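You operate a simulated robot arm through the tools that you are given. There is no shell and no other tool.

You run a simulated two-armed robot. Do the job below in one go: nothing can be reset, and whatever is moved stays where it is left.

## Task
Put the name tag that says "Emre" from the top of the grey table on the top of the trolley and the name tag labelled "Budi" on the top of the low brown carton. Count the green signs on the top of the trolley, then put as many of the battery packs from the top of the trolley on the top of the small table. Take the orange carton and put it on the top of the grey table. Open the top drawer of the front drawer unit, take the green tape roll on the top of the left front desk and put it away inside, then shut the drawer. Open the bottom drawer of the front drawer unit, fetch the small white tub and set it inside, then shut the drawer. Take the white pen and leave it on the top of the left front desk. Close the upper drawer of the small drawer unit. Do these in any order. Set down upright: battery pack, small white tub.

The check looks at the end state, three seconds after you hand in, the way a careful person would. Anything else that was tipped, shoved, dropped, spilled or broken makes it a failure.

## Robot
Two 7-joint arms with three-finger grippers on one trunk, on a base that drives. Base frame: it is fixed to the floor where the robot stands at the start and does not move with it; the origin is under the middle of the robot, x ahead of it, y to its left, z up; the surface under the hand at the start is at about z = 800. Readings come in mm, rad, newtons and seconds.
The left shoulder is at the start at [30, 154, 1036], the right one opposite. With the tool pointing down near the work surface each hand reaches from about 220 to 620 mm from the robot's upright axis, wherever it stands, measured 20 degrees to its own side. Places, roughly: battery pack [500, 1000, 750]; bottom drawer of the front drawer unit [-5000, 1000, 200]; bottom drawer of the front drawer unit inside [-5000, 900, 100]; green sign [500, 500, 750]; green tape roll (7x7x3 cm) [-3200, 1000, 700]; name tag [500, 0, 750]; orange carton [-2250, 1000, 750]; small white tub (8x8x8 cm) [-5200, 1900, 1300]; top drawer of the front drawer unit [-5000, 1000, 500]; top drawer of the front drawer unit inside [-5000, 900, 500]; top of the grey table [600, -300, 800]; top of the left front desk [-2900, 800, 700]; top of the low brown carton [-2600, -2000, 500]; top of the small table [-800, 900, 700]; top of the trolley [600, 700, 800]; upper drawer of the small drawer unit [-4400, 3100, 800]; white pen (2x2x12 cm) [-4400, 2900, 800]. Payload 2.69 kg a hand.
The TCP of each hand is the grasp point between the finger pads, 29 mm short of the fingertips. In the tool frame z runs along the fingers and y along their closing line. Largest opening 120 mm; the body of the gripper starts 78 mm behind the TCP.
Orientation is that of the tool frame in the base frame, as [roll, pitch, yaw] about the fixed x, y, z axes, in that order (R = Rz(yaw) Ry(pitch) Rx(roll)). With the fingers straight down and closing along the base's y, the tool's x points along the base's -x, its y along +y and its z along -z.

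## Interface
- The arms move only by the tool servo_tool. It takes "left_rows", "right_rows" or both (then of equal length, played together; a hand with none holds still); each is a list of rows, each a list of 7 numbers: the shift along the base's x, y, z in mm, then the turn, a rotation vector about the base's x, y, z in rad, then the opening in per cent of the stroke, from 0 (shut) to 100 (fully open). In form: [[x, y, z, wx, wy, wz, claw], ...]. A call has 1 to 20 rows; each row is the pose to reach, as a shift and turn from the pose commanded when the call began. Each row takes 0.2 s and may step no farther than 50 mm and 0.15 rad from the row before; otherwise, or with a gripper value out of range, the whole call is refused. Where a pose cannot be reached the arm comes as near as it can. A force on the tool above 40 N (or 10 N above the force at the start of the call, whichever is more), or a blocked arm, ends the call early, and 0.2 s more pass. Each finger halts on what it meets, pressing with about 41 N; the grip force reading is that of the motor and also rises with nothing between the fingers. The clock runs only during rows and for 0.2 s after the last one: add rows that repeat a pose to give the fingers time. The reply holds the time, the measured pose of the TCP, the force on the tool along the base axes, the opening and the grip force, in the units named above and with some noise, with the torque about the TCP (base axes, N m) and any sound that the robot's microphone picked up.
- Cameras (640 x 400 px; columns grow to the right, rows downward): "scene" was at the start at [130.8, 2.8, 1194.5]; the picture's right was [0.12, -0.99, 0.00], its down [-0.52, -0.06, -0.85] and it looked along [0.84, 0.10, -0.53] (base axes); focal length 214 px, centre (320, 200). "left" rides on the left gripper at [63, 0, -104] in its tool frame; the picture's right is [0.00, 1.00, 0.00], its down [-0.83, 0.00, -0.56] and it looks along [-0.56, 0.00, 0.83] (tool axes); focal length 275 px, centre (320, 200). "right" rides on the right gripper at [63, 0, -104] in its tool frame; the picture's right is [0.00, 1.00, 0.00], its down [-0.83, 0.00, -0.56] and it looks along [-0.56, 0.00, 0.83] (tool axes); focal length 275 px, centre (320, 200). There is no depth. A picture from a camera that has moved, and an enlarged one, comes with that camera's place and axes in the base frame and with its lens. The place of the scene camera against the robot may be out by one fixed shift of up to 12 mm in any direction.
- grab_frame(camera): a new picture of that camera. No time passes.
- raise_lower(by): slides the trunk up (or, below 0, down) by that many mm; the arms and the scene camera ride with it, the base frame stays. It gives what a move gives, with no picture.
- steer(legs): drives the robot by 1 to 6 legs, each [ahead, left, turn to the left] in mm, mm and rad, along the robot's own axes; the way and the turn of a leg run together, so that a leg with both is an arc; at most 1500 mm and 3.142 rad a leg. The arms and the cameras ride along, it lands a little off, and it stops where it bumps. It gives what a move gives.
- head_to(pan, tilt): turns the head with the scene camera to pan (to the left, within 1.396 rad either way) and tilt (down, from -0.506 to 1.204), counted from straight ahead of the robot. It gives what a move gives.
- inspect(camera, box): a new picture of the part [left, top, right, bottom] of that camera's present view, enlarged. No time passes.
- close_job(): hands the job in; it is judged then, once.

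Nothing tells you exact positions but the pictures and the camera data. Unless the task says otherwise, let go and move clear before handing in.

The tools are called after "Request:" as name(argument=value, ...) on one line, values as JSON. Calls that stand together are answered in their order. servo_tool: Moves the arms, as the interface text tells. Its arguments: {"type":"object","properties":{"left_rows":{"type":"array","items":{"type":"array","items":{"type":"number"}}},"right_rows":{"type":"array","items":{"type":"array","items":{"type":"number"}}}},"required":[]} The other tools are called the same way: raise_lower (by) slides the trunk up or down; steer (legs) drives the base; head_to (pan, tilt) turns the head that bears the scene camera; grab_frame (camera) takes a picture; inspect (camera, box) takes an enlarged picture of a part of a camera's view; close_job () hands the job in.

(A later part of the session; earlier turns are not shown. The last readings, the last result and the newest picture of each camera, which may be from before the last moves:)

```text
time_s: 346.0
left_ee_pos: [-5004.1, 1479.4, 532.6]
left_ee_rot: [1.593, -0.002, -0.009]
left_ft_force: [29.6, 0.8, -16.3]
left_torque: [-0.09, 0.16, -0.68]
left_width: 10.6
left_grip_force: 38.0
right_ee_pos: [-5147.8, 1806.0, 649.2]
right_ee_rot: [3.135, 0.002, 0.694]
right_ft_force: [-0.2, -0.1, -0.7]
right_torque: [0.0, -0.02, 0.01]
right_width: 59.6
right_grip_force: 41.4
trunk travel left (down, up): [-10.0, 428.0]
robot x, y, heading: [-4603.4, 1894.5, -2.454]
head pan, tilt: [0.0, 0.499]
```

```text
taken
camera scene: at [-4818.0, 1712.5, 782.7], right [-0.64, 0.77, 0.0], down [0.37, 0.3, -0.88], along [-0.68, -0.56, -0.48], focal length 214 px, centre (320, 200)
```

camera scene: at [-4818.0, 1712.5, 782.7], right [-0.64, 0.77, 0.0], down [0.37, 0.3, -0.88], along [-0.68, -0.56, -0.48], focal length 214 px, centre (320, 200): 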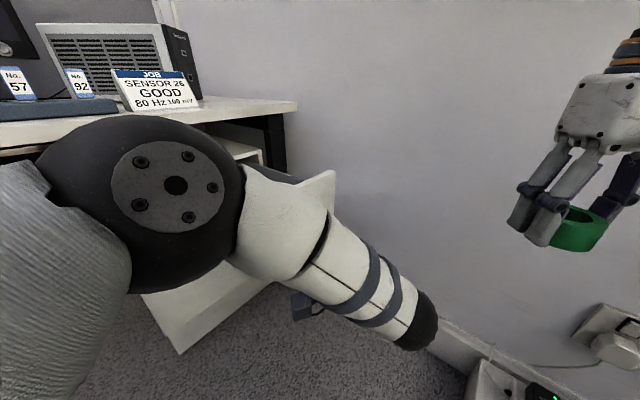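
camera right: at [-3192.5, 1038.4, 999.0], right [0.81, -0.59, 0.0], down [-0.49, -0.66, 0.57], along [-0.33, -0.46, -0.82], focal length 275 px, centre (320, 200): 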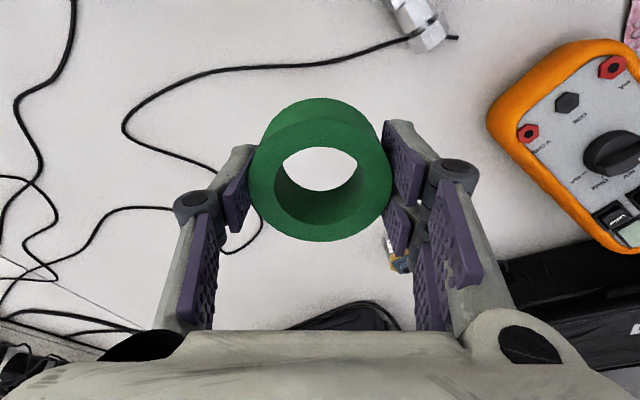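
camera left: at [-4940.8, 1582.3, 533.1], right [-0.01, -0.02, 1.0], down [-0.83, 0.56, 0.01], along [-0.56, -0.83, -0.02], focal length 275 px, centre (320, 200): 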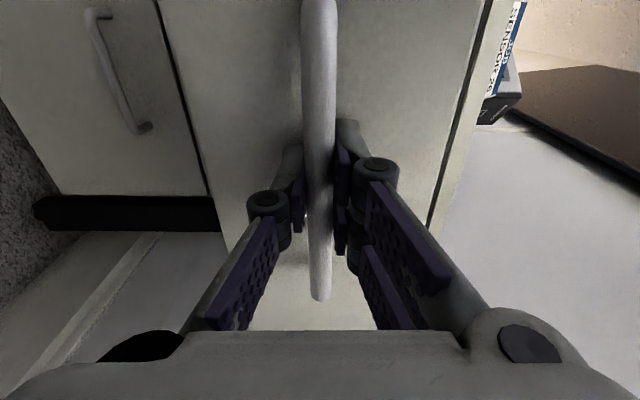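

The drawer is open about 265 mm. I release the handle and back the base off 70 mm.

Request:
servo_tool(left_rows=[[0, 0, 0, 0, 0, 0, 20], [0, 0, 0, 0, 0, 0, 45], [0, 0, 0, 0, 0, 0, 50]])

Request:
steer(legs=[[-45, -54, 0]])

Request:
grab_frame(camera="left")

```text
time_s: 346.8
left_ee_pos: [-5005.1, 1479.3, 531.4]
left_ee_rot: [1.592, -0.002, -0.01]
left_ft_force: [-0.7, 0.3, 0.5]
left_torque: [0.0, -0.01, 0.01]
left_width: 60.1
left_grip_force: 0.0
right_ee_pos: [-5147.9, 1807.5, 648.8]
right_ee_rot: [3.134, 0.0, 0.693]
right_ft_force: [0.2, 0.0, -1.5]
right_torque: [0.0, 0.0, 0.03]
right_width: 59.6
right_grip_force: 41.1
trunk travel left (down, up): [-10.0, 428.0]
robot x, y, heading: [-4606.1, 1895.6, -2.455]
head pan, tilt: [0.0, 0.499]
```

```text
time_s: 347.9
left_ee_pos: [-5005.0, 1548.3, 531.6]
left_ee_rot: [1.592, -0.003, -0.012]
left_ft_force: [-0.4, -0.3, -0.2]
left_torque: [0.02, 0.0, 0.0]
left_width: 59.9
left_grip_force: 0.2
right_ee_pos: [-5148.4, 1877.2, 648.7]
right_ee_rot: [3.136, 0.004, 0.691]
right_ft_force: [0.6, -0.9, -1.5]
right_torque: [-0.01, 0.01, 0.0]
right_width: 59.5
right_grip_force: 40.5
trunk travel left (down, up): [-10.0, 428.0]
robot x, y, heading: [-4604.0, 1962.2, -2.457]
head pan, tilt: [0.0, 0.499]
```

```text
taken
camera left: at [-4941.3, 1651.7, 533.0], right [-0.01, -0.02, 1.0], down [-0.83, 0.56, 0.01], along [-0.56, -0.82, -0.02], focal length 275 px, centre (320, 200)
```

left: 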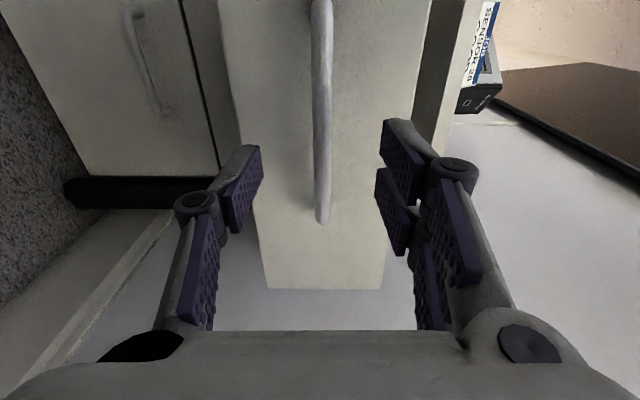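

The handle is free. I raise the trunk back up and look down into the open drawer.

Request:
raise_lower(by=390)

Request:
head_to(pan=0.2, tilt=0.8)

Request:
grab_frame(camera="scene")

Request:
grab_frame(camera="right")

```text
time_s: 351.0
left_ee_pos: [-5003.2, 1555.8, 907.3]
left_ee_rot: [1.574, 0.009, -0.017]
left_ft_force: [0.5, -0.1, -0.6]
left_torque: [-0.05, 0.04, 0.0]
left_width: 59.9
left_grip_force: 0.1
right_ee_pos: [-5140.2, 1895.5, 940.9]
right_ee_rot: [3.136, -0.173, 0.684]
right_ft_force: [-0.3, -0.2, 0.1]
right_torque: [0.02, -0.02, -0.01]
right_width: 59.7
right_grip_force: 41.2
trunk travel left (down, up): [-373.0, 65.0]
robot x, y, heading: [-4605.4, 1963.0, -2.462]
head pan, tilt: [0.0, 0.499]
stopped: the arm was blocked; the commanded pose is now the measured one
```

```text
time_s: 351.8
left_ee_pos: [-5006.5, 1552.6, 902.1]
left_ee_rot: [1.579, 0.001, -0.012]
left_ft_force: [-0.6, -0.7, 0.6]
left_torque: [0.01, 0.03, -0.02]
left_width: 60.0
left_grip_force: 0.2
right_ee_pos: [-5143.1, 1888.9, 941.4]
right_ee_rot: [3.133, -0.169, 0.69]
right_ft_force: [0.0, -0.1, -0.7]
right_torque: [0.02, 0.01, 0.01]
right_width: 59.3
right_grip_force: 40.9
trunk travel left (down, up): [-373.0, 65.0]
robot x, y, heading: [-4601.9, 1964.7, -2.457]
head pan, tilt: [0.201, 0.799]
```

```text
taken
camera scene: at [-4708.2, 1857.3, 1141.7], right [-0.77, 0.63, 0.0], down [0.45, 0.55, -0.7], along [-0.44, -0.54, -0.71], focal length 214 px, centre (320, 200)
```

scene: 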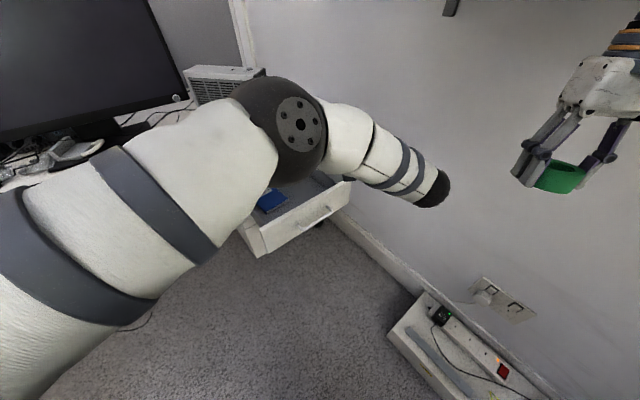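

```text
taken
camera right: at [-5109.7, 1919.2, 1055.2], right [0.64, -0.77, 0.01], down [-0.7, -0.58, 0.41], along [-0.31, -0.27, -0.91], focal length 275 px, centre (320, 200)
```

right: 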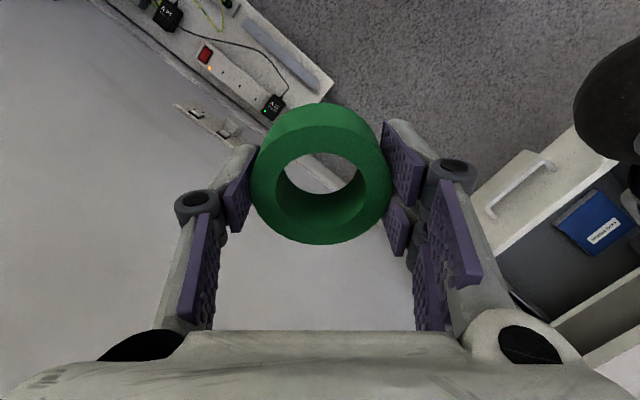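

The raise stopped as an arm was blocked. I look around towards the wall shelf before doing anything else.

Request:
head_to(pan=-0.7, tilt=0.1)

Request:
grab_frame(camera="scene")

Request:
head_to(pan=0.9, tilt=0.4)

Request:
grab_frame(camera="scene")

```text
time_s: 353.0
left_ee_pos: [-5004.6, 1549.8, 899.4]
left_ee_rot: [1.581, 0.001, -0.011]
left_ft_force: [0.1, 0.0, 0.6]
left_torque: [-0.01, 0.02, 0.0]
left_width: 60.1
left_grip_force: 0.1
right_ee_pos: [-5142.6, 1885.3, 939.6]
right_ee_rot: [3.135, -0.169, 0.691]
right_ft_force: [0.4, 0.7, 0.4]
right_torque: [0.0, 0.01, -0.03]
right_width: 59.6
right_grip_force: 41.2
trunk travel left (down, up): [-373.0, 65.0]
robot x, y, heading: [-4602.6, 1964.5, -2.457]
head pan, tilt: [-0.7, 0.099]
```

```text
taken
camera scene: at [-4749.3, 1917.4, 1204.0], right [0.01, 1.0, 0.0], down [0.1, 0.0, -0.99], along [-0.99, 0.01, -0.1], focal length 214 px, centre (320, 200)
```

scene: 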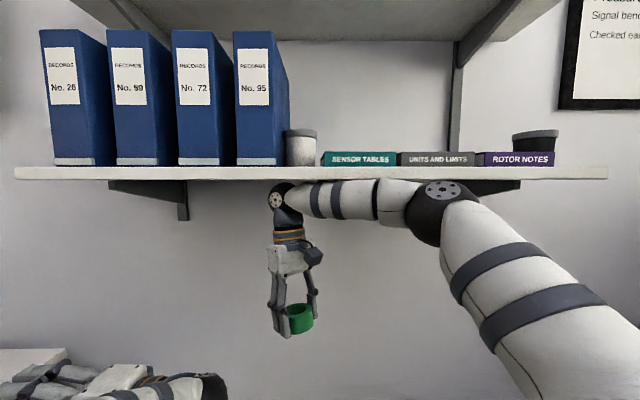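

```text
time_s: 354.7
left_ee_pos: [-5004.2, 1549.7, 899.9]
left_ee_rot: [1.583, 0.001, -0.012]
left_ft_force: [0.6, 0.3, 0.6]
left_torque: [-0.02, -0.03, 0.03]
left_width: 59.8
left_grip_force: 0.1
right_ee_pos: [-5142.6, 1885.5, 940.7]
right_ee_rot: [3.138, -0.171, 0.69]
right_ft_force: [0.2, -0.5, 0.1]
right_torque: [-0.02, 0.01, -0.01]
right_width: 59.5
right_grip_force: 41.5
trunk travel left (down, up): [-373.0, 65.0]
robot x, y, heading: [-4602.7, 1962.2, -2.457]
head pan, tilt: [0.901, 0.4]
```

```text
taken
camera scene: at [-4654.8, 1822.3, 1176.1], right [-1.0, -0.01, 0.0], down [-0.01, 0.39, -0.92], along [0.01, -0.92, -0.39], focal length 214 px, centre (320, 200)
```

scene: 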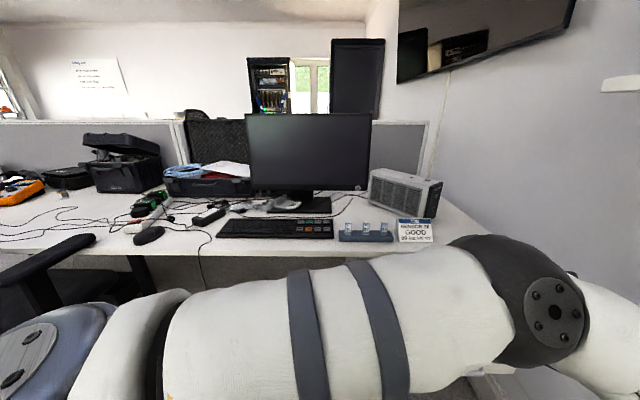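

The right wrist touched the underside of the shelf; nothing on it moved. I lower and pull the right hand out from under it, while folding the left hand back to pointing down.

Request:
servo_tool(right_rows=[[8, 0, -15, 0, 0, 0, 45], [16, 0, -30, 0, 0, 0, 45], [24, 0, -45, 0, 0, 0, 45], [32, 0, -55, 0, 0, 0, 45], [40, 0, -60, 0, 0, 0, 45], [50, 0, -60, 0, 0, 0, 45], [60, 0, -60, 0, 0, 0, 45], [60, 0, -60, 0, 0, 0, 45], [60, 0, -60, 0, 0, 0, 45], [60, 0, -60, 0, 0, 0, 45], [60, 0, -60, 0, 0, 0, 45], [60, 0, -60, 0, 0, 0, 45]], left_rows=[[14, 2, 5, 0.13, 0, 0, 60], [28, 4, 10, 0.26, 0, 0, 60], [42, 6, 15, 0.39, 0, 0, 60], [56, 8, 20, 0.52, 0, 0, 60], [70, 10, 25, 0.65, 0, 0, 60], [84, 12, 30, 0.78, 0, 0, 60], [98, 14, 35, 0.91, 0, 0, 60], [112, 16, 40, 1.04, 0, 0, 60], [126, 18, 45, 1.17, 0, 0, 60], [140, 20, 50, 1.3, 0, 0, 60], [154, 22, 55, 1.43, 0, 0, 60], [168, 24, 60, 1.56, 0, 0, 60]])

Request:
grab_frame(camera="left")

Request:
head_to(pan=-0.2, tilt=0.6)

Request:
grab_frame(camera="scene")

```text
time_s: 357.3
left_ee_pos: [-4835.3, 1571.8, 958.6]
left_ee_rot: [-3.138, 0.013, 0.001]
left_ft_force: [-0.8, -1.1, -0.9]
left_torque: [0.03, 0.01, 0.0]
left_width: 72.0
left_grip_force: 0.2
right_ee_pos: [-5082.9, 1885.2, 880.0]
right_ee_rot: [3.137, -0.172, 0.69]
right_ft_force: [-0.7, 0.1, 0.1]
right_torque: [0.02, 0.02, -0.02]
right_width: 59.3
right_grip_force: 41.6
trunk travel left (down, up): [-373.0, 65.0]
robot x, y, heading: [-4605.1, 1961.9, -2.457]
head pan, tilt: [0.901, 0.4]
```

```text
taken
camera left: at [-4772.0, 1571.3, 1061.7], right [0.0, -1.0, 0.0], down [-0.82, 0.0, 0.57], along [-0.57, 0.0, -0.82], focal length 275 px, centre (320, 200)
```

left: 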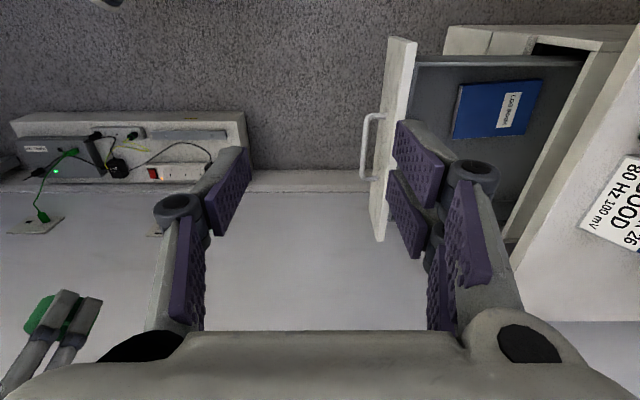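

```text
time_s: 358.6
left_ee_pos: [-4836.5, 1572.9, 960.3]
left_ee_rot: [-3.142, 0.012, 0.002]
left_ft_force: [0.6, 0.0, 0.4]
left_torque: [-0.02, -0.02, -0.02]
left_width: 72.2
left_grip_force: 0.1
right_ee_pos: [-5081.4, 1885.7, 880.4]
right_ee_rot: [3.139, -0.171, 0.689]
right_ft_force: [0.0, 0.1, -1.4]
right_torque: [-0.02, 0.04, 0.0]
right_width: 59.4
right_grip_force: 40.7
trunk travel left (down, up): [-373.0, 65.0]
robot x, y, heading: [-4603.5, 1963.3, -2.463]
head pan, tilt: [-0.201, 0.6]
```

```text
taken
camera scene: at [-4734.3, 1873.7, 1157.8], right [-0.47, 0.88, 0.0], down [0.5, 0.26, -0.83], along [-0.73, -0.38, -0.56], focal length 214 px, centre (320, 200)
```

scene: 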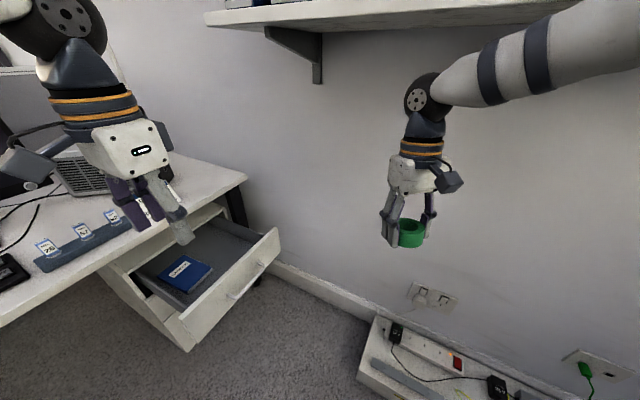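

The drawer is open with a blue book in it and free space beside it around (-5070, 1345). I turn to face -y and move so the right hand with the tape comes over that space.

Request:
steer(legs=[[0, 0, 0.89], [128, -233, 0]])

Request:
grab_frame(camera="right")

Request:
grab_frame(camera="scene")

```text
time_s: 362.9
left_ee_pos: [-4592.0, 1448.8, 962.2]
left_ee_rot: [-3.128, 0.042, 0.881]
left_ft_force: [-0.1, -1.7, 0.2]
left_torque: [0.01, 0.0, 0.0]
left_width: 71.8
left_grip_force: 0.0
right_ee_pos: [-4984.2, 1454.7, 907.6]
right_ee_rot: [-3.045, -0.127, 1.593]
right_ft_force: [0.5, 1.1, -0.1]
right_torque: [-0.01, -0.02, -0.03]
right_width: 59.4
right_grip_force: 40.9
trunk travel left (down, up): [-373.0, 65.0]
robot x, y, heading: [-4770.4, 1868.2, -1.577]
head pan, tilt: [-0.201, 0.6]
stopped in leg 2: the robot was blocked; the commanded pose is now the measured one
```

```text
taken
camera right: at [-4976.1, 1505.9, 1019.1], right [0.99, 0.04, -0.1], down [0.08, -0.89, 0.44], along [-0.07, -0.45, -0.89], focal length 275 px, centre (320, 200)
```

right: 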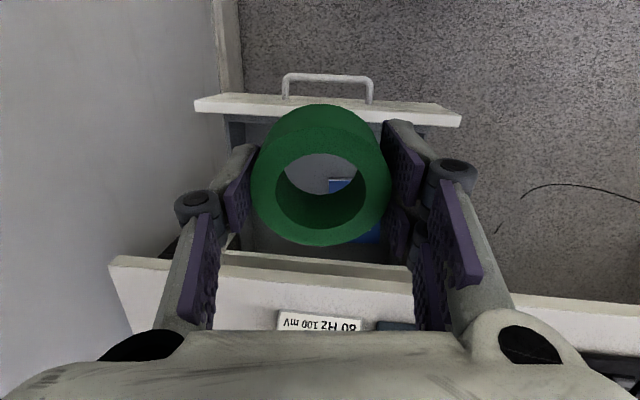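

```text
taken
camera scene: at [-4760.0, 1722.5, 1160.8], right [-0.98, 0.21, 0.03], down [0.09, 0.54, -0.83], along [-0.19, -0.81, -0.55], focal length 214 px, centre (320, 200)
```

scene: 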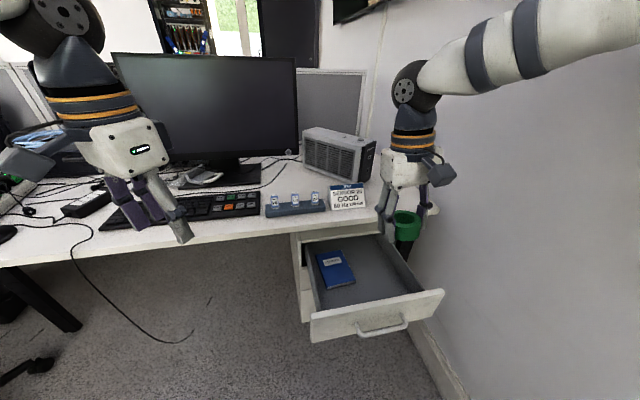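

The base was blocked and is slightly tilted, so it likely met the floor box. I back off to the left at once.

Request:
steer(legs=[[0, 40, 0]])

Request:
head_to(pan=-1.2, tilt=0.4)

Request:
grab_frame(camera="scene")

Request:
head_to(pan=-1.3, tilt=1.0)

Request:
grab_frame(camera="scene")

```text
time_s: 363.9
left_ee_pos: [-4572.6, 1437.7, 958.3]
left_ee_rot: [-3.134, 0.019, 0.875]
left_ft_force: [0.3, -0.8, 0.4]
left_torque: [-0.03, -0.03, 0.0]
left_width: 72.1
left_grip_force: 0.1
right_ee_pos: [-4965.6, 1446.9, 890.4]
right_ee_rot: [-3.084, -0.152, 1.588]
right_ft_force: [-0.7, -0.3, -0.2]
right_torque: [0.03, 0.0, -0.02]
right_width: 59.8
right_grip_force: 41.1
trunk travel left (down, up): [-373.0, 65.0]
robot x, y, heading: [-4732.4, 1868.2, -1.58]
head pan, tilt: [-0.201, 0.6]
```

```text
time_s: 365.1
left_ee_pos: [-4573.0, 1436.9, 959.2]
left_ee_rot: [-3.135, 0.018, 0.877]
left_ft_force: [-0.3, 0.7, -0.1]
left_torque: [-0.01, 0.0, -0.04]
left_width: 72.1
left_grip_force: 0.0
right_ee_pos: [-4966.9, 1445.9, 891.3]
right_ee_rot: [-3.085, -0.151, 1.588]
right_ft_force: [-0.3, -0.3, -1.0]
right_torque: [0.01, 0.01, -0.01]
right_width: 59.7
right_grip_force: 40.9
trunk travel left (down, up): [-373.0, 65.0]
robot x, y, heading: [-4733.9, 1867.7, -1.578]
head pan, tilt: [-1.201, 0.4]
```

```text
taken
camera scene: at [-4814.0, 1762.5, 1176.7], right [-0.35, 0.94, 0.0], down [0.36, 0.14, -0.92], along [-0.87, -0.32, -0.38], focal length 214 px, centre (320, 200)
```

scene: 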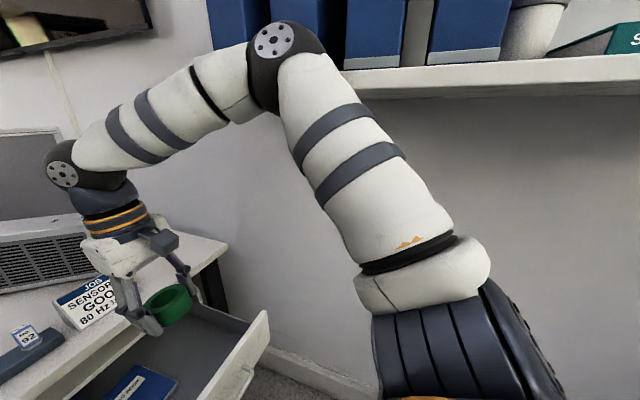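

```text
time_s: 366.1
left_ee_pos: [-4573.7, 1436.6, 957.6]
left_ee_rot: [-3.135, 0.018, 0.877]
left_ft_force: [0.0, 0.4, 0.2]
left_torque: [-0.05, -0.02, 0.02]
left_width: 72.2
left_grip_force: 0.0
right_ee_pos: [-4967.4, 1446.4, 892.1]
right_ee_rot: [-3.083, -0.151, 1.589]
right_ft_force: [-0.1, -0.1, -0.6]
right_torque: [0.02, -0.01, -0.03]
right_width: 59.6
right_grip_force: 41.1
trunk travel left (down, up): [-373.0, 65.0]
robot x, y, heading: [-4733.5, 1863.6, -1.582]
head pan, tilt: [-1.3, 1.0]
```

```text
taken
camera scene: at [-4795.0, 1777.0, 1126.4], right [-0.26, 0.97, 0.0], down [0.81, 0.22, -0.55], along [-0.53, -0.14, -0.84], focal length 214 px, centre (320, 200)
```

scene: 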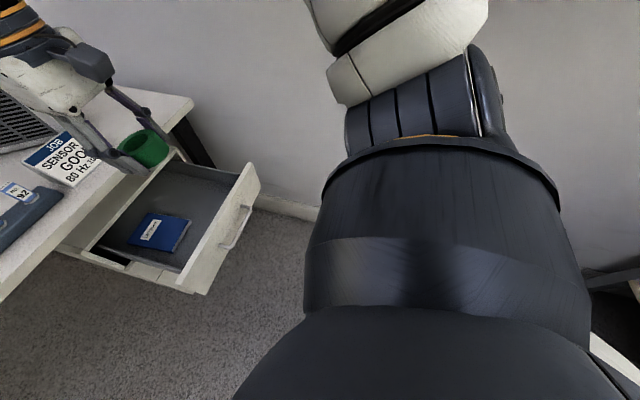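

The right elbow had met the shelf's front edge. I correct the right hand's tilt, then lower the trunk so that the elbow stays well below the shelf.

Request:
servo_tool(right_rows=[[0, 0, 10, -0.05, -0.02, -0.009, 45], [0, 0, 20, -0.1, -0.04, -0.018, 45], [0, 0, 30, -0.15, -0.061, -0.027, 45], [0, 0, 30, -0.15, -0.061, -0.027, 45]])

Request:
raise_lower(by=-220)

Request:
head_to(pan=-0.3, tilt=0.7)

Request:
grab_frame(camera="scene")

Request:
grab_frame(camera="right")

```text
time_s: 367.3
left_ee_pos: [-4551.8, 1436.3, 954.3]
left_ee_rot: [-3.122, 0.026, 0.887]
left_ft_force: [0.2, -0.6, -0.7]
left_torque: [0.03, 0.03, 0.0]
left_width: 71.9
left_grip_force: 0.1
right_ee_pos: [-4931.7, 1443.0, 925.8]
right_ee_rot: [-3.041, -0.002, 1.633]
right_ft_force: [0.3, -0.7, 0.0]
right_torque: [0.04, -0.04, -0.01]
right_width: 59.6
right_grip_force: 41.2
trunk travel left (down, up): [-373.0, 65.0]
robot x, y, heading: [-4730.5, 1863.0, -1.568]
head pan, tilt: [-1.3, 1.0]
stopped in row 4 (right hand): the arm was blocked; the commanded pose is now the measured one
```

```text
time_s: 369.6
left_ee_pos: [-4579.2, 1438.0, 740.1]
left_ee_rot: [-3.141, 0.015, 0.882]
left_ft_force: [-0.6, -1.2, 1.0]
left_torque: [0.02, -0.01, 0.03]
left_width: 71.8
left_grip_force: 0.0
right_ee_pos: [-4957.0, 1445.0, 700.7]
right_ee_rot: [-3.083, 0.001, 1.618]
right_ft_force: [0.4, 0.2, -0.5]
right_torque: [0.02, 0.04, -0.01]
right_width: 59.5
right_grip_force: 41.6
trunk travel left (down, up): [-153.0, 285.0]
robot x, y, heading: [-4731.4, 1870.1, -1.576]
head pan, tilt: [-1.3, 1.0]
```

```text
time_s: 370.9
left_ee_pos: [-4578.7, 1436.8, 740.0]
left_ee_rot: [-3.139, 0.013, 0.882]
left_ft_force: [0.1, 0.1, -1.0]
left_torque: [-0.01, -0.04, -0.01]
left_width: 71.9
left_grip_force: 0.1
right_ee_pos: [-4959.3, 1444.1, 699.8]
right_ee_rot: [-3.082, -0.003, 1.616]
right_ft_force: [-0.3, -0.2, -0.5]
right_torque: [0.0, -0.05, 0.01]
right_width: 59.6
right_grip_force: 41.3
trunk travel left (down, up): [-153.0, 285.0]
robot x, y, heading: [-4733.6, 1866.5, -1.581]
head pan, tilt: [-0.3, 0.7]
```

```text
taken
camera scene: at [-4761.0, 1643.9, 916.7], right [-0.95, 0.3, 0.0], down [0.2, 0.61, -0.76], along [-0.23, -0.73, -0.64], focal length 214 px, centre (320, 200)
```

scene: 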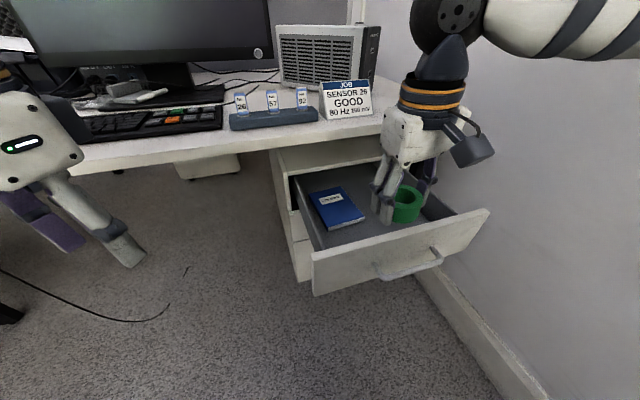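

```text
taken
camera right: at [-4956.7, 1508.4, 804.7], right [1.0, 0.05, -0.06], down [0.07, -0.83, 0.55], along [-0.02, -0.56, -0.83], focal length 275 px, centre (320, 200)
```

right: 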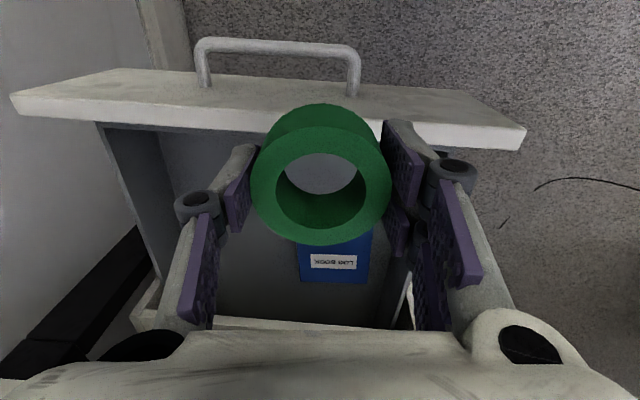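

I see the log book at the back left and free space in front. I sidestep 40 mm right, then bring the tape over (-5020, 1335) with the hand levelled.

Request:
steer(legs=[[0, -40, 0]])

Request:
servo_tool(right_rows=[[-5, -30, 0, 0, -0.02, -0.015, 45], [-10, -60, 0, 0, -0.04, -0.03, 45], [-16, -90, 0, 0.003, -0.058, -0.045, 45], [-22, -108, 0, 0.003, -0.058, -0.045, 45], [-22, -108, 0, 0.003, -0.058, -0.045, 45]])

Request:
grab_frame(camera="right")

Request:
grab_frame(camera="scene")

```text
time_s: 371.9
left_ee_pos: [-4618.9, 1437.0, 739.4]
left_ee_rot: [-3.141, 0.011, 0.883]
left_ft_force: [-0.2, -0.1, -0.7]
left_torque: [-0.03, 0.02, 0.03]
left_width: 71.8
left_grip_force: 0.0
right_ee_pos: [-4999.9, 1445.3, 699.7]
right_ee_rot: [-3.083, -0.002, 1.616]
right_ft_force: [0.0, -0.6, -1.2]
right_torque: [0.05, 0.0, -0.02]
right_width: 59.5
right_grip_force: 40.9
trunk travel left (down, up): [-153.0, 285.0]
robot x, y, heading: [-4771.7, 1867.9, -1.576]
head pan, tilt: [-0.3, 0.7]
```

```text
time_s: 373.1
left_ee_pos: [-4618.1, 1437.6, 739.2]
left_ee_rot: [-3.14, 0.011, 0.88]
left_ft_force: [0.5, 0.0, -0.1]
left_torque: [-0.03, -0.01, -0.02]
left_width: 71.9
left_grip_force: 0.1
right_ee_pos: [-5020.4, 1336.6, 697.9]
right_ee_rot: [-3.139, -0.004, 1.571]
right_ft_force: [-0.8, -0.5, -1.3]
right_torque: [0.0, -0.01, -0.01]
right_width: 59.4
right_grip_force: 40.3
trunk travel left (down, up): [-153.0, 285.0]
robot x, y, heading: [-4775.6, 1866.8, -1.578]
head pan, tilt: [-0.3, 0.7]
```

```text
taken
camera right: at [-5021.8, 1400.8, 803.4], right [1.0, 0.01, 0.0], down [0.01, -0.83, 0.55], along [0.0, -0.55, -0.83], focal length 275 px, centre (320, 200)
```

right: 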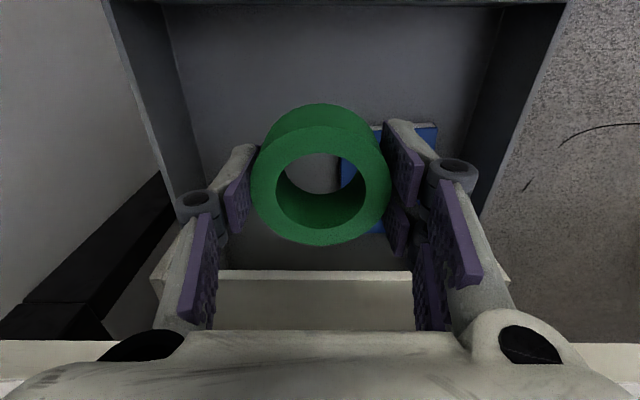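

```text
taken
camera scene: at [-4801.3, 1644.1, 916.7], right [-0.95, 0.3, 0.0], down [0.19, 0.61, -0.76], along [-0.23, -0.73, -0.64], focal length 214 px, centre (320, 200)
```

scene: 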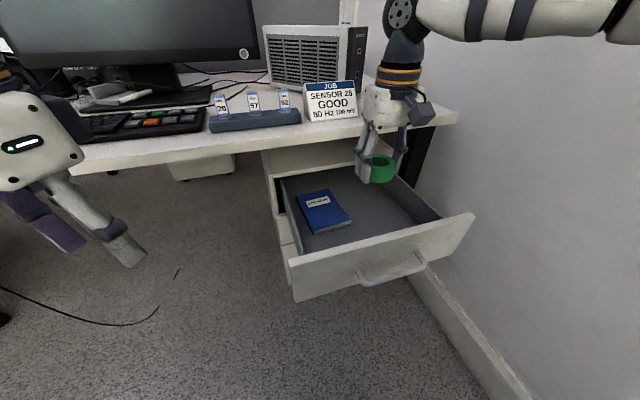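

The landing spot is clear of the book. I shift slightly away from it and lower into the drawer.

Request:
servo_tool(right_rows=[[-10, 4, -30, 0, 0, 0, 45], [-20, 8, -70, 0, 0, 0, 45], [-20, 8, -110, 0, 0, 0, 45], [-20, 8, -140, 0, 0, 0, 45], [-20, 8, -150, 0, 0, 0, 45], [-20, 8, -156, 0, 0, 0, 45], [-20, 8, -162, 0, 0, 0, 45], [-20, 8, -166, 0, 0, 0, 45]])

Request:
grab_frame(camera="right")

Request:
inspect(camera="scene", box=[260, 120, 460, 300])

```text
time_s: 374.9
left_ee_pos: [-4618.5, 1436.4, 740.0]
left_ee_rot: [-3.139, 0.012, 0.882]
left_ft_force: [-0.2, 0.0, 0.2]
left_torque: [0.03, -0.05, -0.02]
left_width: 72.0
left_grip_force: 0.0
right_ee_pos: [-5043.0, 1344.8, 534.1]
right_ee_rot: [-3.14, -0.002, 1.571]
right_ft_force: [-0.8, 0.7, -1.0]
right_torque: [-0.01, -0.01, -0.01]
right_width: 59.6
right_grip_force: 41.0
trunk travel left (down, up): [-153.0, 285.0]
robot x, y, heading: [-4771.8, 1869.3, -1.575]
head pan, tilt: [-0.3, 0.7]
```

```text
taken
camera right: at [-5042.8, 1408.1, 639.3], right [1.0, 0.01, 0.0], down [0.01, -0.83, 0.55], along [0.0, -0.55, -0.83], focal length 275 px, centre (320, 200)
```

right: 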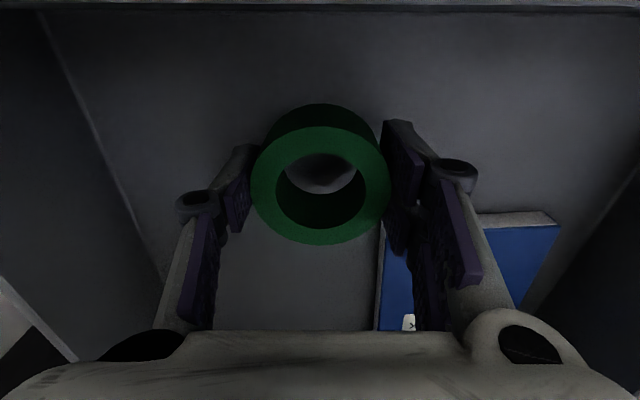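

```text
2.22 times, centred on (360, 210) of scene
camera zoom: at [-4801.3, 1644.1, 916.7], right [-0.95, 0.3, 0.0], down [0.19, 0.61, -0.76], along [-0.23, -0.73, -0.64], focal length 477 px, centre (231, 178)
```

zoom: 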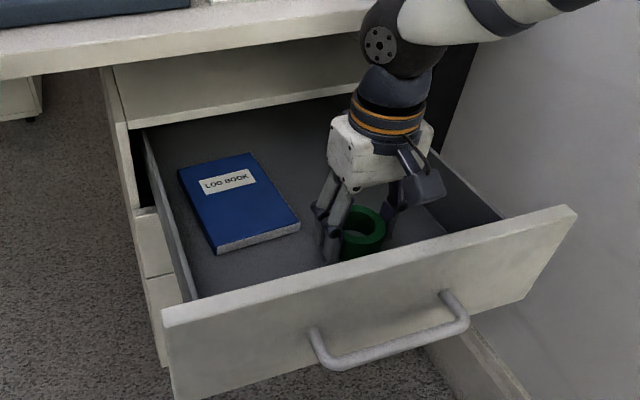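

Clear on all sides. I ease down to the drawer floor in small steps.

Request:
servo_tool(right_rows=[[0, -8, -3, 0, 0, 0, 45], [0, -8, -6, 0, 0, 0, 45], [0, -8, -9, 0, 0, 0, 45], [0, -8, -12, 0, 0, 0, 45], [0, -8, -15, 0, 0, 0, 45], [0, -8, -18, 0, 0, 0, 45]])

Request:
inspect(camera="scene", box=[260, 120, 460, 300])

```text
time_s: 376.3
left_ee_pos: [-4617.7, 1437.5, 740.3]
left_ee_rot: [3.141, 0.013, 0.882]
left_ft_force: [0.8, 0.4, 0.0]
left_torque: [0.03, -0.01, -0.01]
left_width: 72.0
left_grip_force: 0.0
right_ee_pos: [-5041.4, 1338.0, 515.7]
right_ee_rot: [-3.14, -0.003, 1.57]
right_ft_force: [0.5, 0.0, 0.2]
right_torque: [-0.03, 0.04, -0.01]
right_width: 59.4
right_grip_force: 40.8
trunk travel left (down, up): [-153.0, 285.0]
robot x, y, heading: [-4772.3, 1866.8, -1.581]
head pan, tilt: [-0.3, 0.7]
```

```text
2.22 times, centred on (360, 210) of scene
camera zoom: at [-4801.3, 1644.1, 916.7], right [-0.95, 0.3, 0.0], down [0.19, 0.61, -0.76], along [-0.23, -0.73, -0.64], focal length 477 px, centre (231, 178)
```

zoom: 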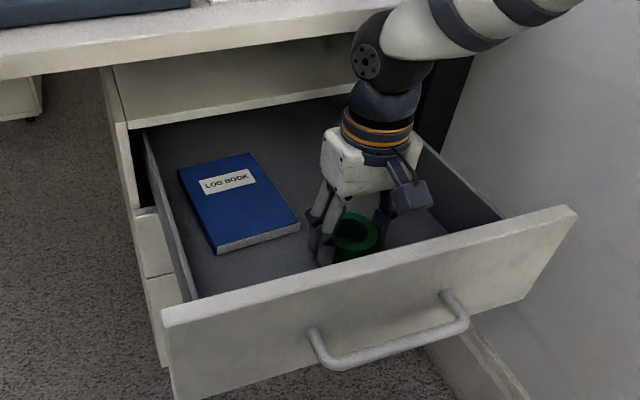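

Request:
servo_tool(right_rows=[[0, 0, -3, 0, 0, 0, 45], [0, 0, -6, 0, 0, 0, 45], [0, 0, -9, 0, 0, 0, 45], [0, 0, -12, 0, 0, 0, 45], [0, 0, -15, 0, 0, 0, 45]])

```text
time_s: 377.1
left_ee_pos: [-4618.1, 1438.2, 740.2]
left_ee_rot: [-3.14, 0.015, 0.88]
left_ft_force: [0.3, 0.5, -0.4]
left_torque: [0.0, -0.03, -0.02]
left_width: 71.9
left_grip_force: 0.0
right_ee_pos: [-5041.2, 1332.8, 514.1]
right_ee_rot: [-3.138, 0.014, 1.57]
right_ft_force: [-2.2, -1.0, 19.1]
right_torque: [0.19, -0.41, 0.0]
right_width: 59.5
right_grip_force: 40.8
trunk travel left (down, up): [-153.0, 285.0]
robot x, y, heading: [-4772.5, 1865.1, -1.576]
head pan, tilt: [-0.3, 0.7]
stopped in row 3 (right hand): the force on the tool passed its limit at 45 N (the readings are from after the stop); the commanded pose is now the measured one
```

Contact with the drawer floor. I release the tape and lift straight out.

Request:
servo_tool(right_rows=[[0, 0, 1, 0, 0, 0, 52], [0, 0, 2, 0, 0, 0, 62], [0, 0, 2, 0, 0, 0, 65], [0, 0, 20, 0, 0, 0, 65], [0, 0, 60, 0, 0, 0, 65], [0, 0, 105, 0, 0, 0, 65], [0, 0, 150, 0, 0, 0, 65], [0, 0, 195, 0, 0, 0, 65]])

Request:
grab_frame(camera="right")

Request:
grab_frame(camera="scene")

```text
time_s: 378.9
left_ee_pos: [-4618.6, 1438.7, 738.6]
left_ee_rot: [-3.141, 0.012, 0.883]
left_ft_force: [-0.5, 0.2, 0.0]
left_torque: [0.04, 0.01, 0.0]
left_width: 72.0
left_grip_force: 0.0
right_ee_pos: [-5044.8, 1334.7, 704.6]
right_ee_rot: [-3.137, 0.006, 1.569]
right_ft_force: [0.0, 0.4, -0.3]
right_torque: [0.0, 0.03, 0.0]
right_width: 78.2
right_grip_force: 0.2
trunk travel left (down, up): [-153.0, 285.0]
robot x, y, heading: [-4772.7, 1868.4, -1.573]
head pan, tilt: [-0.3, 0.7]
```

```text
taken
camera right: at [-5045.1, 1398.2, 809.8], right [1.0, 0.0, 0.0], down [0.0, -0.83, 0.56], along [0.0, -0.56, -0.83], focal length 275 px, centre (320, 200)
```

right: 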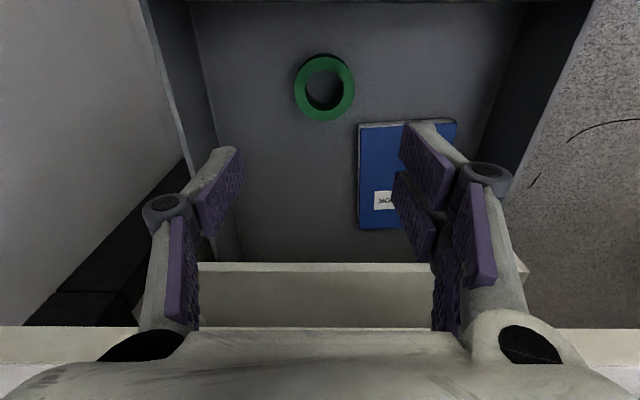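

```text
taken
camera scene: at [-4801.5, 1644.2, 916.7], right [-0.95, 0.3, 0.0], down [0.2, 0.61, -0.77], along [-0.23, -0.73, -0.64], focal length 214 px, centre (320, 200)
```

scene: 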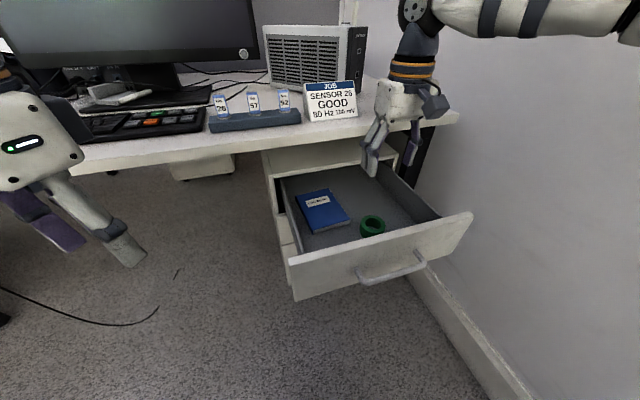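

The tape lies in the drawer beside the book. To shut the drawer below the desk edge I need a horizontal hand: I back off 300 mm and turn the right hand to point forward.

Request:
servo_tool(right_rows=[[0, 0, 20, 0, 0, 0, 65], [0, 0, 40, 0, 0, 0, 65]])

Request:
steer(legs=[[-300, 0, 0]])

Request:
servo_tool(right_rows=[[4, -5, -10, -0.135, 0, 0, 40], [8, -10, -20, -0.27, 0, 0, 20], [12, -15, -35, -0.405, 0, 0, 0], [16, -20, -50, -0.54, 0, 0, 0], [20, -25, -70, -0.675, 0, 0, 0], [24, -30, -90, -0.81, 0, 0, 0], [28, -35, -110, -0.945, 0, 0, 0], [32, -40, -135, -1.08, 0, 0, 0], [36, -45, -160, -1.215, 0, 0, 0], [40, -50, -185, -1.35, 0, 0, 0], [42, -55, -210, -1.485, 0, 0, 0], [45, -60, -235, -1.5708, 0, 0, 0]])

Request:
grab_frame(camera="right")

Request:
grab_frame(camera="scene")

```text
time_s: 379.5
left_ee_pos: [-4617.3, 1437.6, 739.1]
left_ee_rot: [-3.139, 0.012, 0.883]
left_ft_force: [0.1, 0.1, -0.9]
left_torque: [0.02, 0.02, 0.03]
left_width: 71.9
left_grip_force: 0.0
right_ee_pos: [-5043.1, 1332.9, 747.4]
right_ee_rot: [-3.139, 0.006, 1.571]
right_ft_force: [1.0, 0.6, 0.9]
right_torque: [0.01, -0.01, 0.01]
right_width: 78.2
right_grip_force: 0.0
trunk travel left (down, up): [-153.0, 285.0]
robot x, y, heading: [-4771.0, 1864.7, -1.577]
head pan, tilt: [-0.3, 0.7]
```

```text
time_s: 381.5
left_ee_pos: [-4613.6, 1736.7, 740.2]
left_ee_rot: [-3.139, 0.013, 0.891]
left_ft_force: [0.1, 0.5, 0.6]
left_torque: [0.02, -0.02, 0.0]
left_width: 71.9
left_grip_force: 0.1
right_ee_pos: [-5038.7, 1628.3, 747.3]
right_ee_rot: [-3.138, 0.005, 1.58]
right_ft_force: [0.2, 0.1, -0.1]
right_torque: [0.0, -0.01, 0.02]
right_width: 77.9
right_grip_force: 0.0
trunk travel left (down, up): [-153.0, 285.0]
robot x, y, heading: [-4768.5, 2164.2, -1.573]
head pan, tilt: [-0.3, 0.7]
```

```text
time_s: 384.1
left_ee_pos: [-4612.7, 1735.4, 738.7]
left_ee_rot: [-3.141, 0.013, 0.89]
left_ft_force: [0.4, 0.7, 0.1]
left_torque: [0.02, 0.0, 0.01]
left_width: 72.0
left_grip_force: 0.1
right_ee_pos: [-4988.3, 1589.2, 613.8]
right_ee_rot: [3.131, 1.052, 1.6]
right_ft_force: [-0.1, -0.1, 0.3]
right_torque: [-0.02, 0.01, 0.01]
right_width: 0.0
right_grip_force: 28.4
right hand out of reach, approached as far as the arm can: row 8, 9, 10, 11, 12
trunk travel left (down, up): [-153.0, 285.0]
robot x, y, heading: [-4774.1, 2166.2, -1.572]
head pan, tilt: [-0.3, 0.7]
```

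```text
taken
camera right: at [-4993.8, 1712.1, 611.6], right [1.0, 0.04, 0.0], down [0.0, 0.07, 1.0], along [0.04, -1.0, 0.07], focal length 275 px, centre (320, 200)
```

right: 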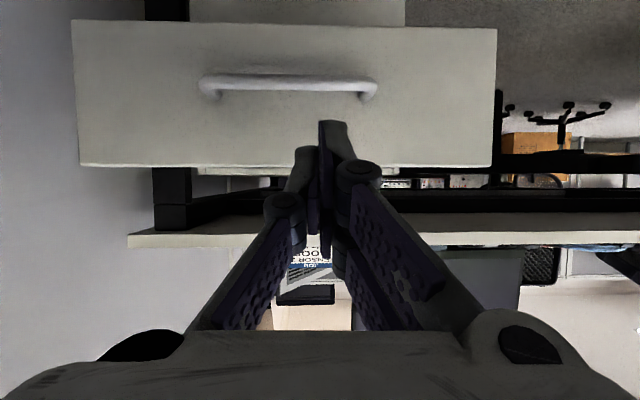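

```text
taken
camera scene: at [-4798.6, 1941.5, 916.7], right [-0.96, 0.29, 0.0], down [0.19, 0.62, -0.76], along [-0.23, -0.73, -0.64], focal length 214 px, centre (320, 200)
```

scene: 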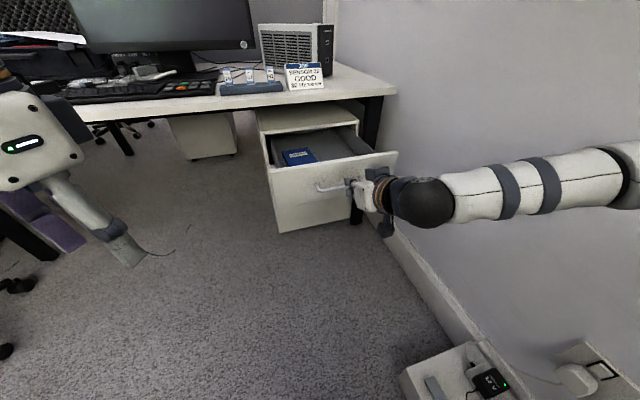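

The hand reached a 60° forward pitch, which suffices for pushing. I set it at z≈580 (tips above the bar), then drive forward to push the panel, finishing with the arm.

Request:
servo_tool(right_rows=[[-10, 0, -17, 0, 0, 0, 0], [-20, 0, -34, 0, 0, 0, 0], [-20, 0, -34, 0, 0, 0, 0]])

Request:
grab_frame(camera="right")

```text
time_s: 384.9
left_ee_pos: [-4613.9, 1736.9, 740.0]
left_ee_rot: [-3.14, 0.011, 0.889]
left_ft_force: [0.5, 0.0, 0.8]
left_torque: [-0.01, 0.01, -0.01]
left_width: 72.2
left_grip_force: 0.1
right_ee_pos: [-4999.0, 1590.1, 597.7]
right_ee_rot: [3.133, 1.053, 1.599]
right_ft_force: [0.0, -0.6, 0.1]
right_torque: [-0.01, -0.01, 0.0]
right_width: 0.2
right_grip_force: 28.8
right hand out of reach, approached as far as the arm can: row 2, 3
trunk travel left (down, up): [-153.0, 285.0]
robot x, y, heading: [-4771.3, 2167.5, -1.569]
head pan, tilt: [-0.3, 0.7]
```

```text
taken
camera right: at [-5004.2, 1711.3, 593.9], right [1.0, 0.04, 0.0], down [0.0, 0.07, 1.0], along [0.04, -1.0, 0.07], focal length 275 px, centre (320, 200)
```

right: 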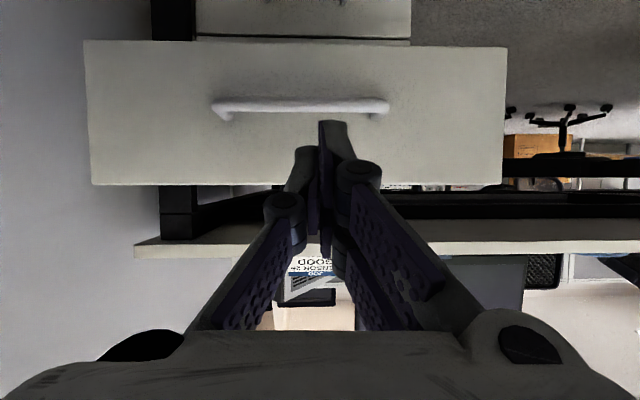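

Request:
servo_tool(right_rows=[[-3, -25, -8, 0, 0, 0, 0], [-6, -50, -18, 0, 0, 0, 0], [-6, -55, -20, 0, 0, 0, 0], [-6, -55, -20, 0, 0, 0, 0]])

Request:
grab_frame(camera="right")

```text
time_s: 385.9
left_ee_pos: [-4613.6, 1736.2, 740.2]
left_ee_rot: [-3.139, 0.014, 0.888]
left_ft_force: [0.3, -0.3, -0.5]
left_torque: [0.01, 0.0, -0.02]
left_width: 71.8
left_grip_force: 0.1
right_ee_pos: [-5003.0, 1533.0, 574.0]
right_ee_rot: [3.13, 1.051, 1.602]
right_ft_force: [0.2, -0.5, -0.3]
right_torque: [0.0, 0.03, 0.03]
right_width: 0.0
right_grip_force: 28.0
trunk travel left (down, up): [-153.0, 285.0]
robot x, y, heading: [-4768.0, 2164.7, -1.572]
head pan, tilt: [-0.3, 0.7]
```

```text
taken
camera right: at [-5009.6, 1656.0, 571.1], right [1.0, 0.04, 0.0], down [0.0, 0.07, 1.0], along [0.04, -1.0, 0.07], focal length 275 px, centre (320, 200)
```

right: 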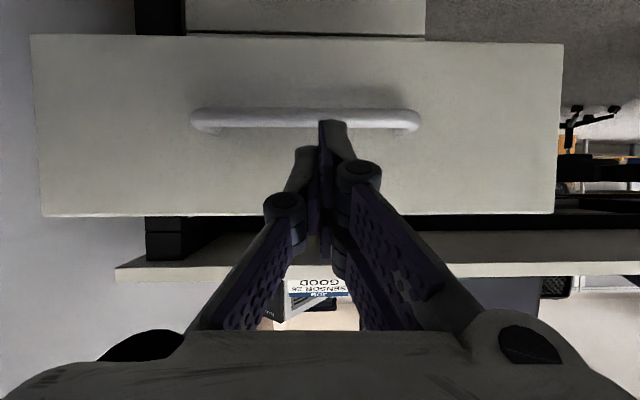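

The tips will pass just above the bar to the panel. I push with the arm first.

Request:
servo_tool(right_rows=[[0, -20, 5, 0, 0, 0, 0], [0, -40, 6, 0, 0, 0, 0], [0, -60, 6, 0, 0, 0, 0], [0, -80, 6, 0, 0, 0, 0], [0, -100, 6, 0, 0, 0, 0], [0, -120, 6, 0, 0, 0, 0], [0, -140, 6, 0, 0, 0, 0], [0, -160, 6, 0, 0, 0, 0]])

Request:
grab_frame(camera="right")

Request:
grab_frame(camera="scene")

```text
time_s: 387.7
left_ee_pos: [-4614.2, 1735.8, 739.0]
left_ee_rot: [-3.14, 0.013, 0.892]
left_ft_force: [-1.0, -0.6, 0.0]
left_torque: [0.02, -0.02, 0.02]
left_width: 71.9
left_grip_force: 0.1
right_ee_pos: [-5005.4, 1369.8, 580.2]
right_ee_rot: [3.131, 1.053, 1.6]
right_ft_force: [0.7, 0.3, 0.2]
right_torque: [-0.01, -0.01, 0.02]
right_width: 0.0
right_grip_force: 28.3
trunk travel left (down, up): [-153.0, 285.0]
robot x, y, heading: [-4771.8, 2161.8, -1.569]
head pan, tilt: [-0.3, 0.7]
```

```text
taken
camera right: at [-5011.6, 1492.1, 577.5], right [1.0, 0.04, 0.0], down [0.0, 0.07, 1.0], along [0.04, -1.0, 0.07], focal length 275 px, centre (320, 200)
```

right: 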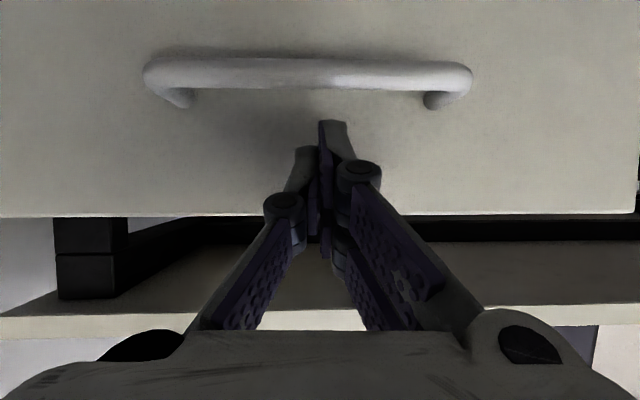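

```text
taken
camera scene: at [-4798.5, 1941.3, 916.7], right [-0.96, 0.29, 0.0], down [0.19, 0.62, -0.76], along [-0.23, -0.73, -0.64], focal length 214 px, centre (320, 200)
```

scene: 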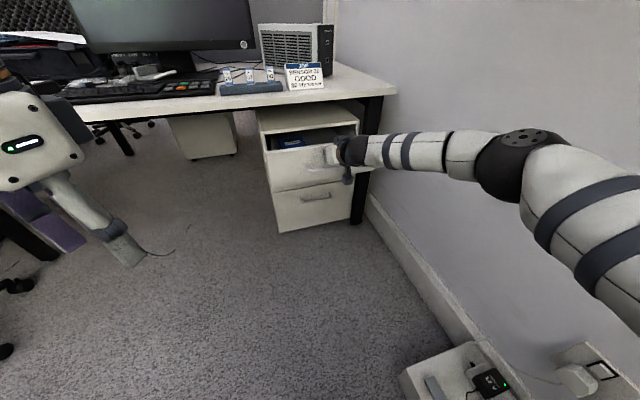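

The drawer is closing. I continue the push until it is shut.

Request:
servo_tool(right_rows=[[0, -20, 0, 0, 0, 0, 0], [0, -40, 0, 0, 0, 0, 0], [0, -60, 0, 0, 0, 0, 0], [0, -80, 0, 0, 0, 0, 0], [0, -100, 0, 0, 0, 0, 0], [0, -120, 0, 0, 0, 0, 0], [0, -135, 0, 0, 0, 0, 0], [0, -150, 0, 0, 0, 0, 0]])

Request:
grab_frame(camera="right")

Request:
inspect(camera="scene", box=[230, 60, 430, 250])

```text
time_s: 389.5
left_ee_pos: [-4613.8, 1734.5, 739.4]
left_ee_rot: [-3.139, 0.012, 0.89]
left_ft_force: [1.0, 0.5, -1.0]
left_torque: [0.03, -0.03, 0.01]
left_width: 72.1
left_grip_force: 0.1
right_ee_pos: [-4998.6, 1330.7, 578.9]
right_ee_rot: [3.132, 1.051, 1.6]
right_ft_force: [0.3, 1.1, -0.2]
right_torque: [0.01, 0.0, 0.01]
right_width: 0.0
right_grip_force: 28.5
right hand out of reach, approached as far as the arm can: row 2, 3, 4, 5, 6, 7, 8
trunk travel left (down, up): [-153.0, 285.0]
robot x, y, heading: [-4772.3, 2162.1, -1.571]
head pan, tilt: [-0.3, 0.7]
```

```text
taken
camera right: at [-5004.0, 1452.3, 575.8], right [1.0, 0.04, 0.0], down [0.0, 0.07, 1.0], along [0.04, -1.0, 0.07], focal length 275 px, centre (320, 200)
```

right: 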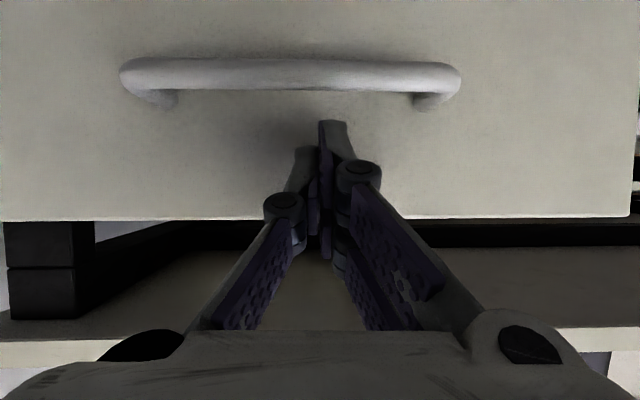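

```text
2.11 times, centred on (330, 155) of scene
camera zoom: at [-4798.6, 1941.5, 916.7], right [-0.96, 0.29, 0.0], down [0.19, 0.62, -0.76], along [-0.23, -0.73, -0.64], focal length 452 px, centre (299, 295)
```

zoom: 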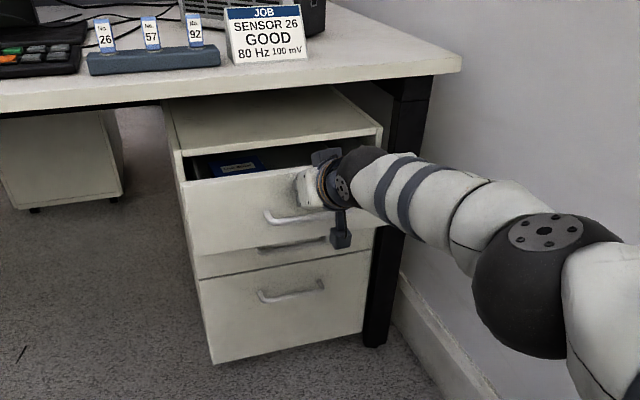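

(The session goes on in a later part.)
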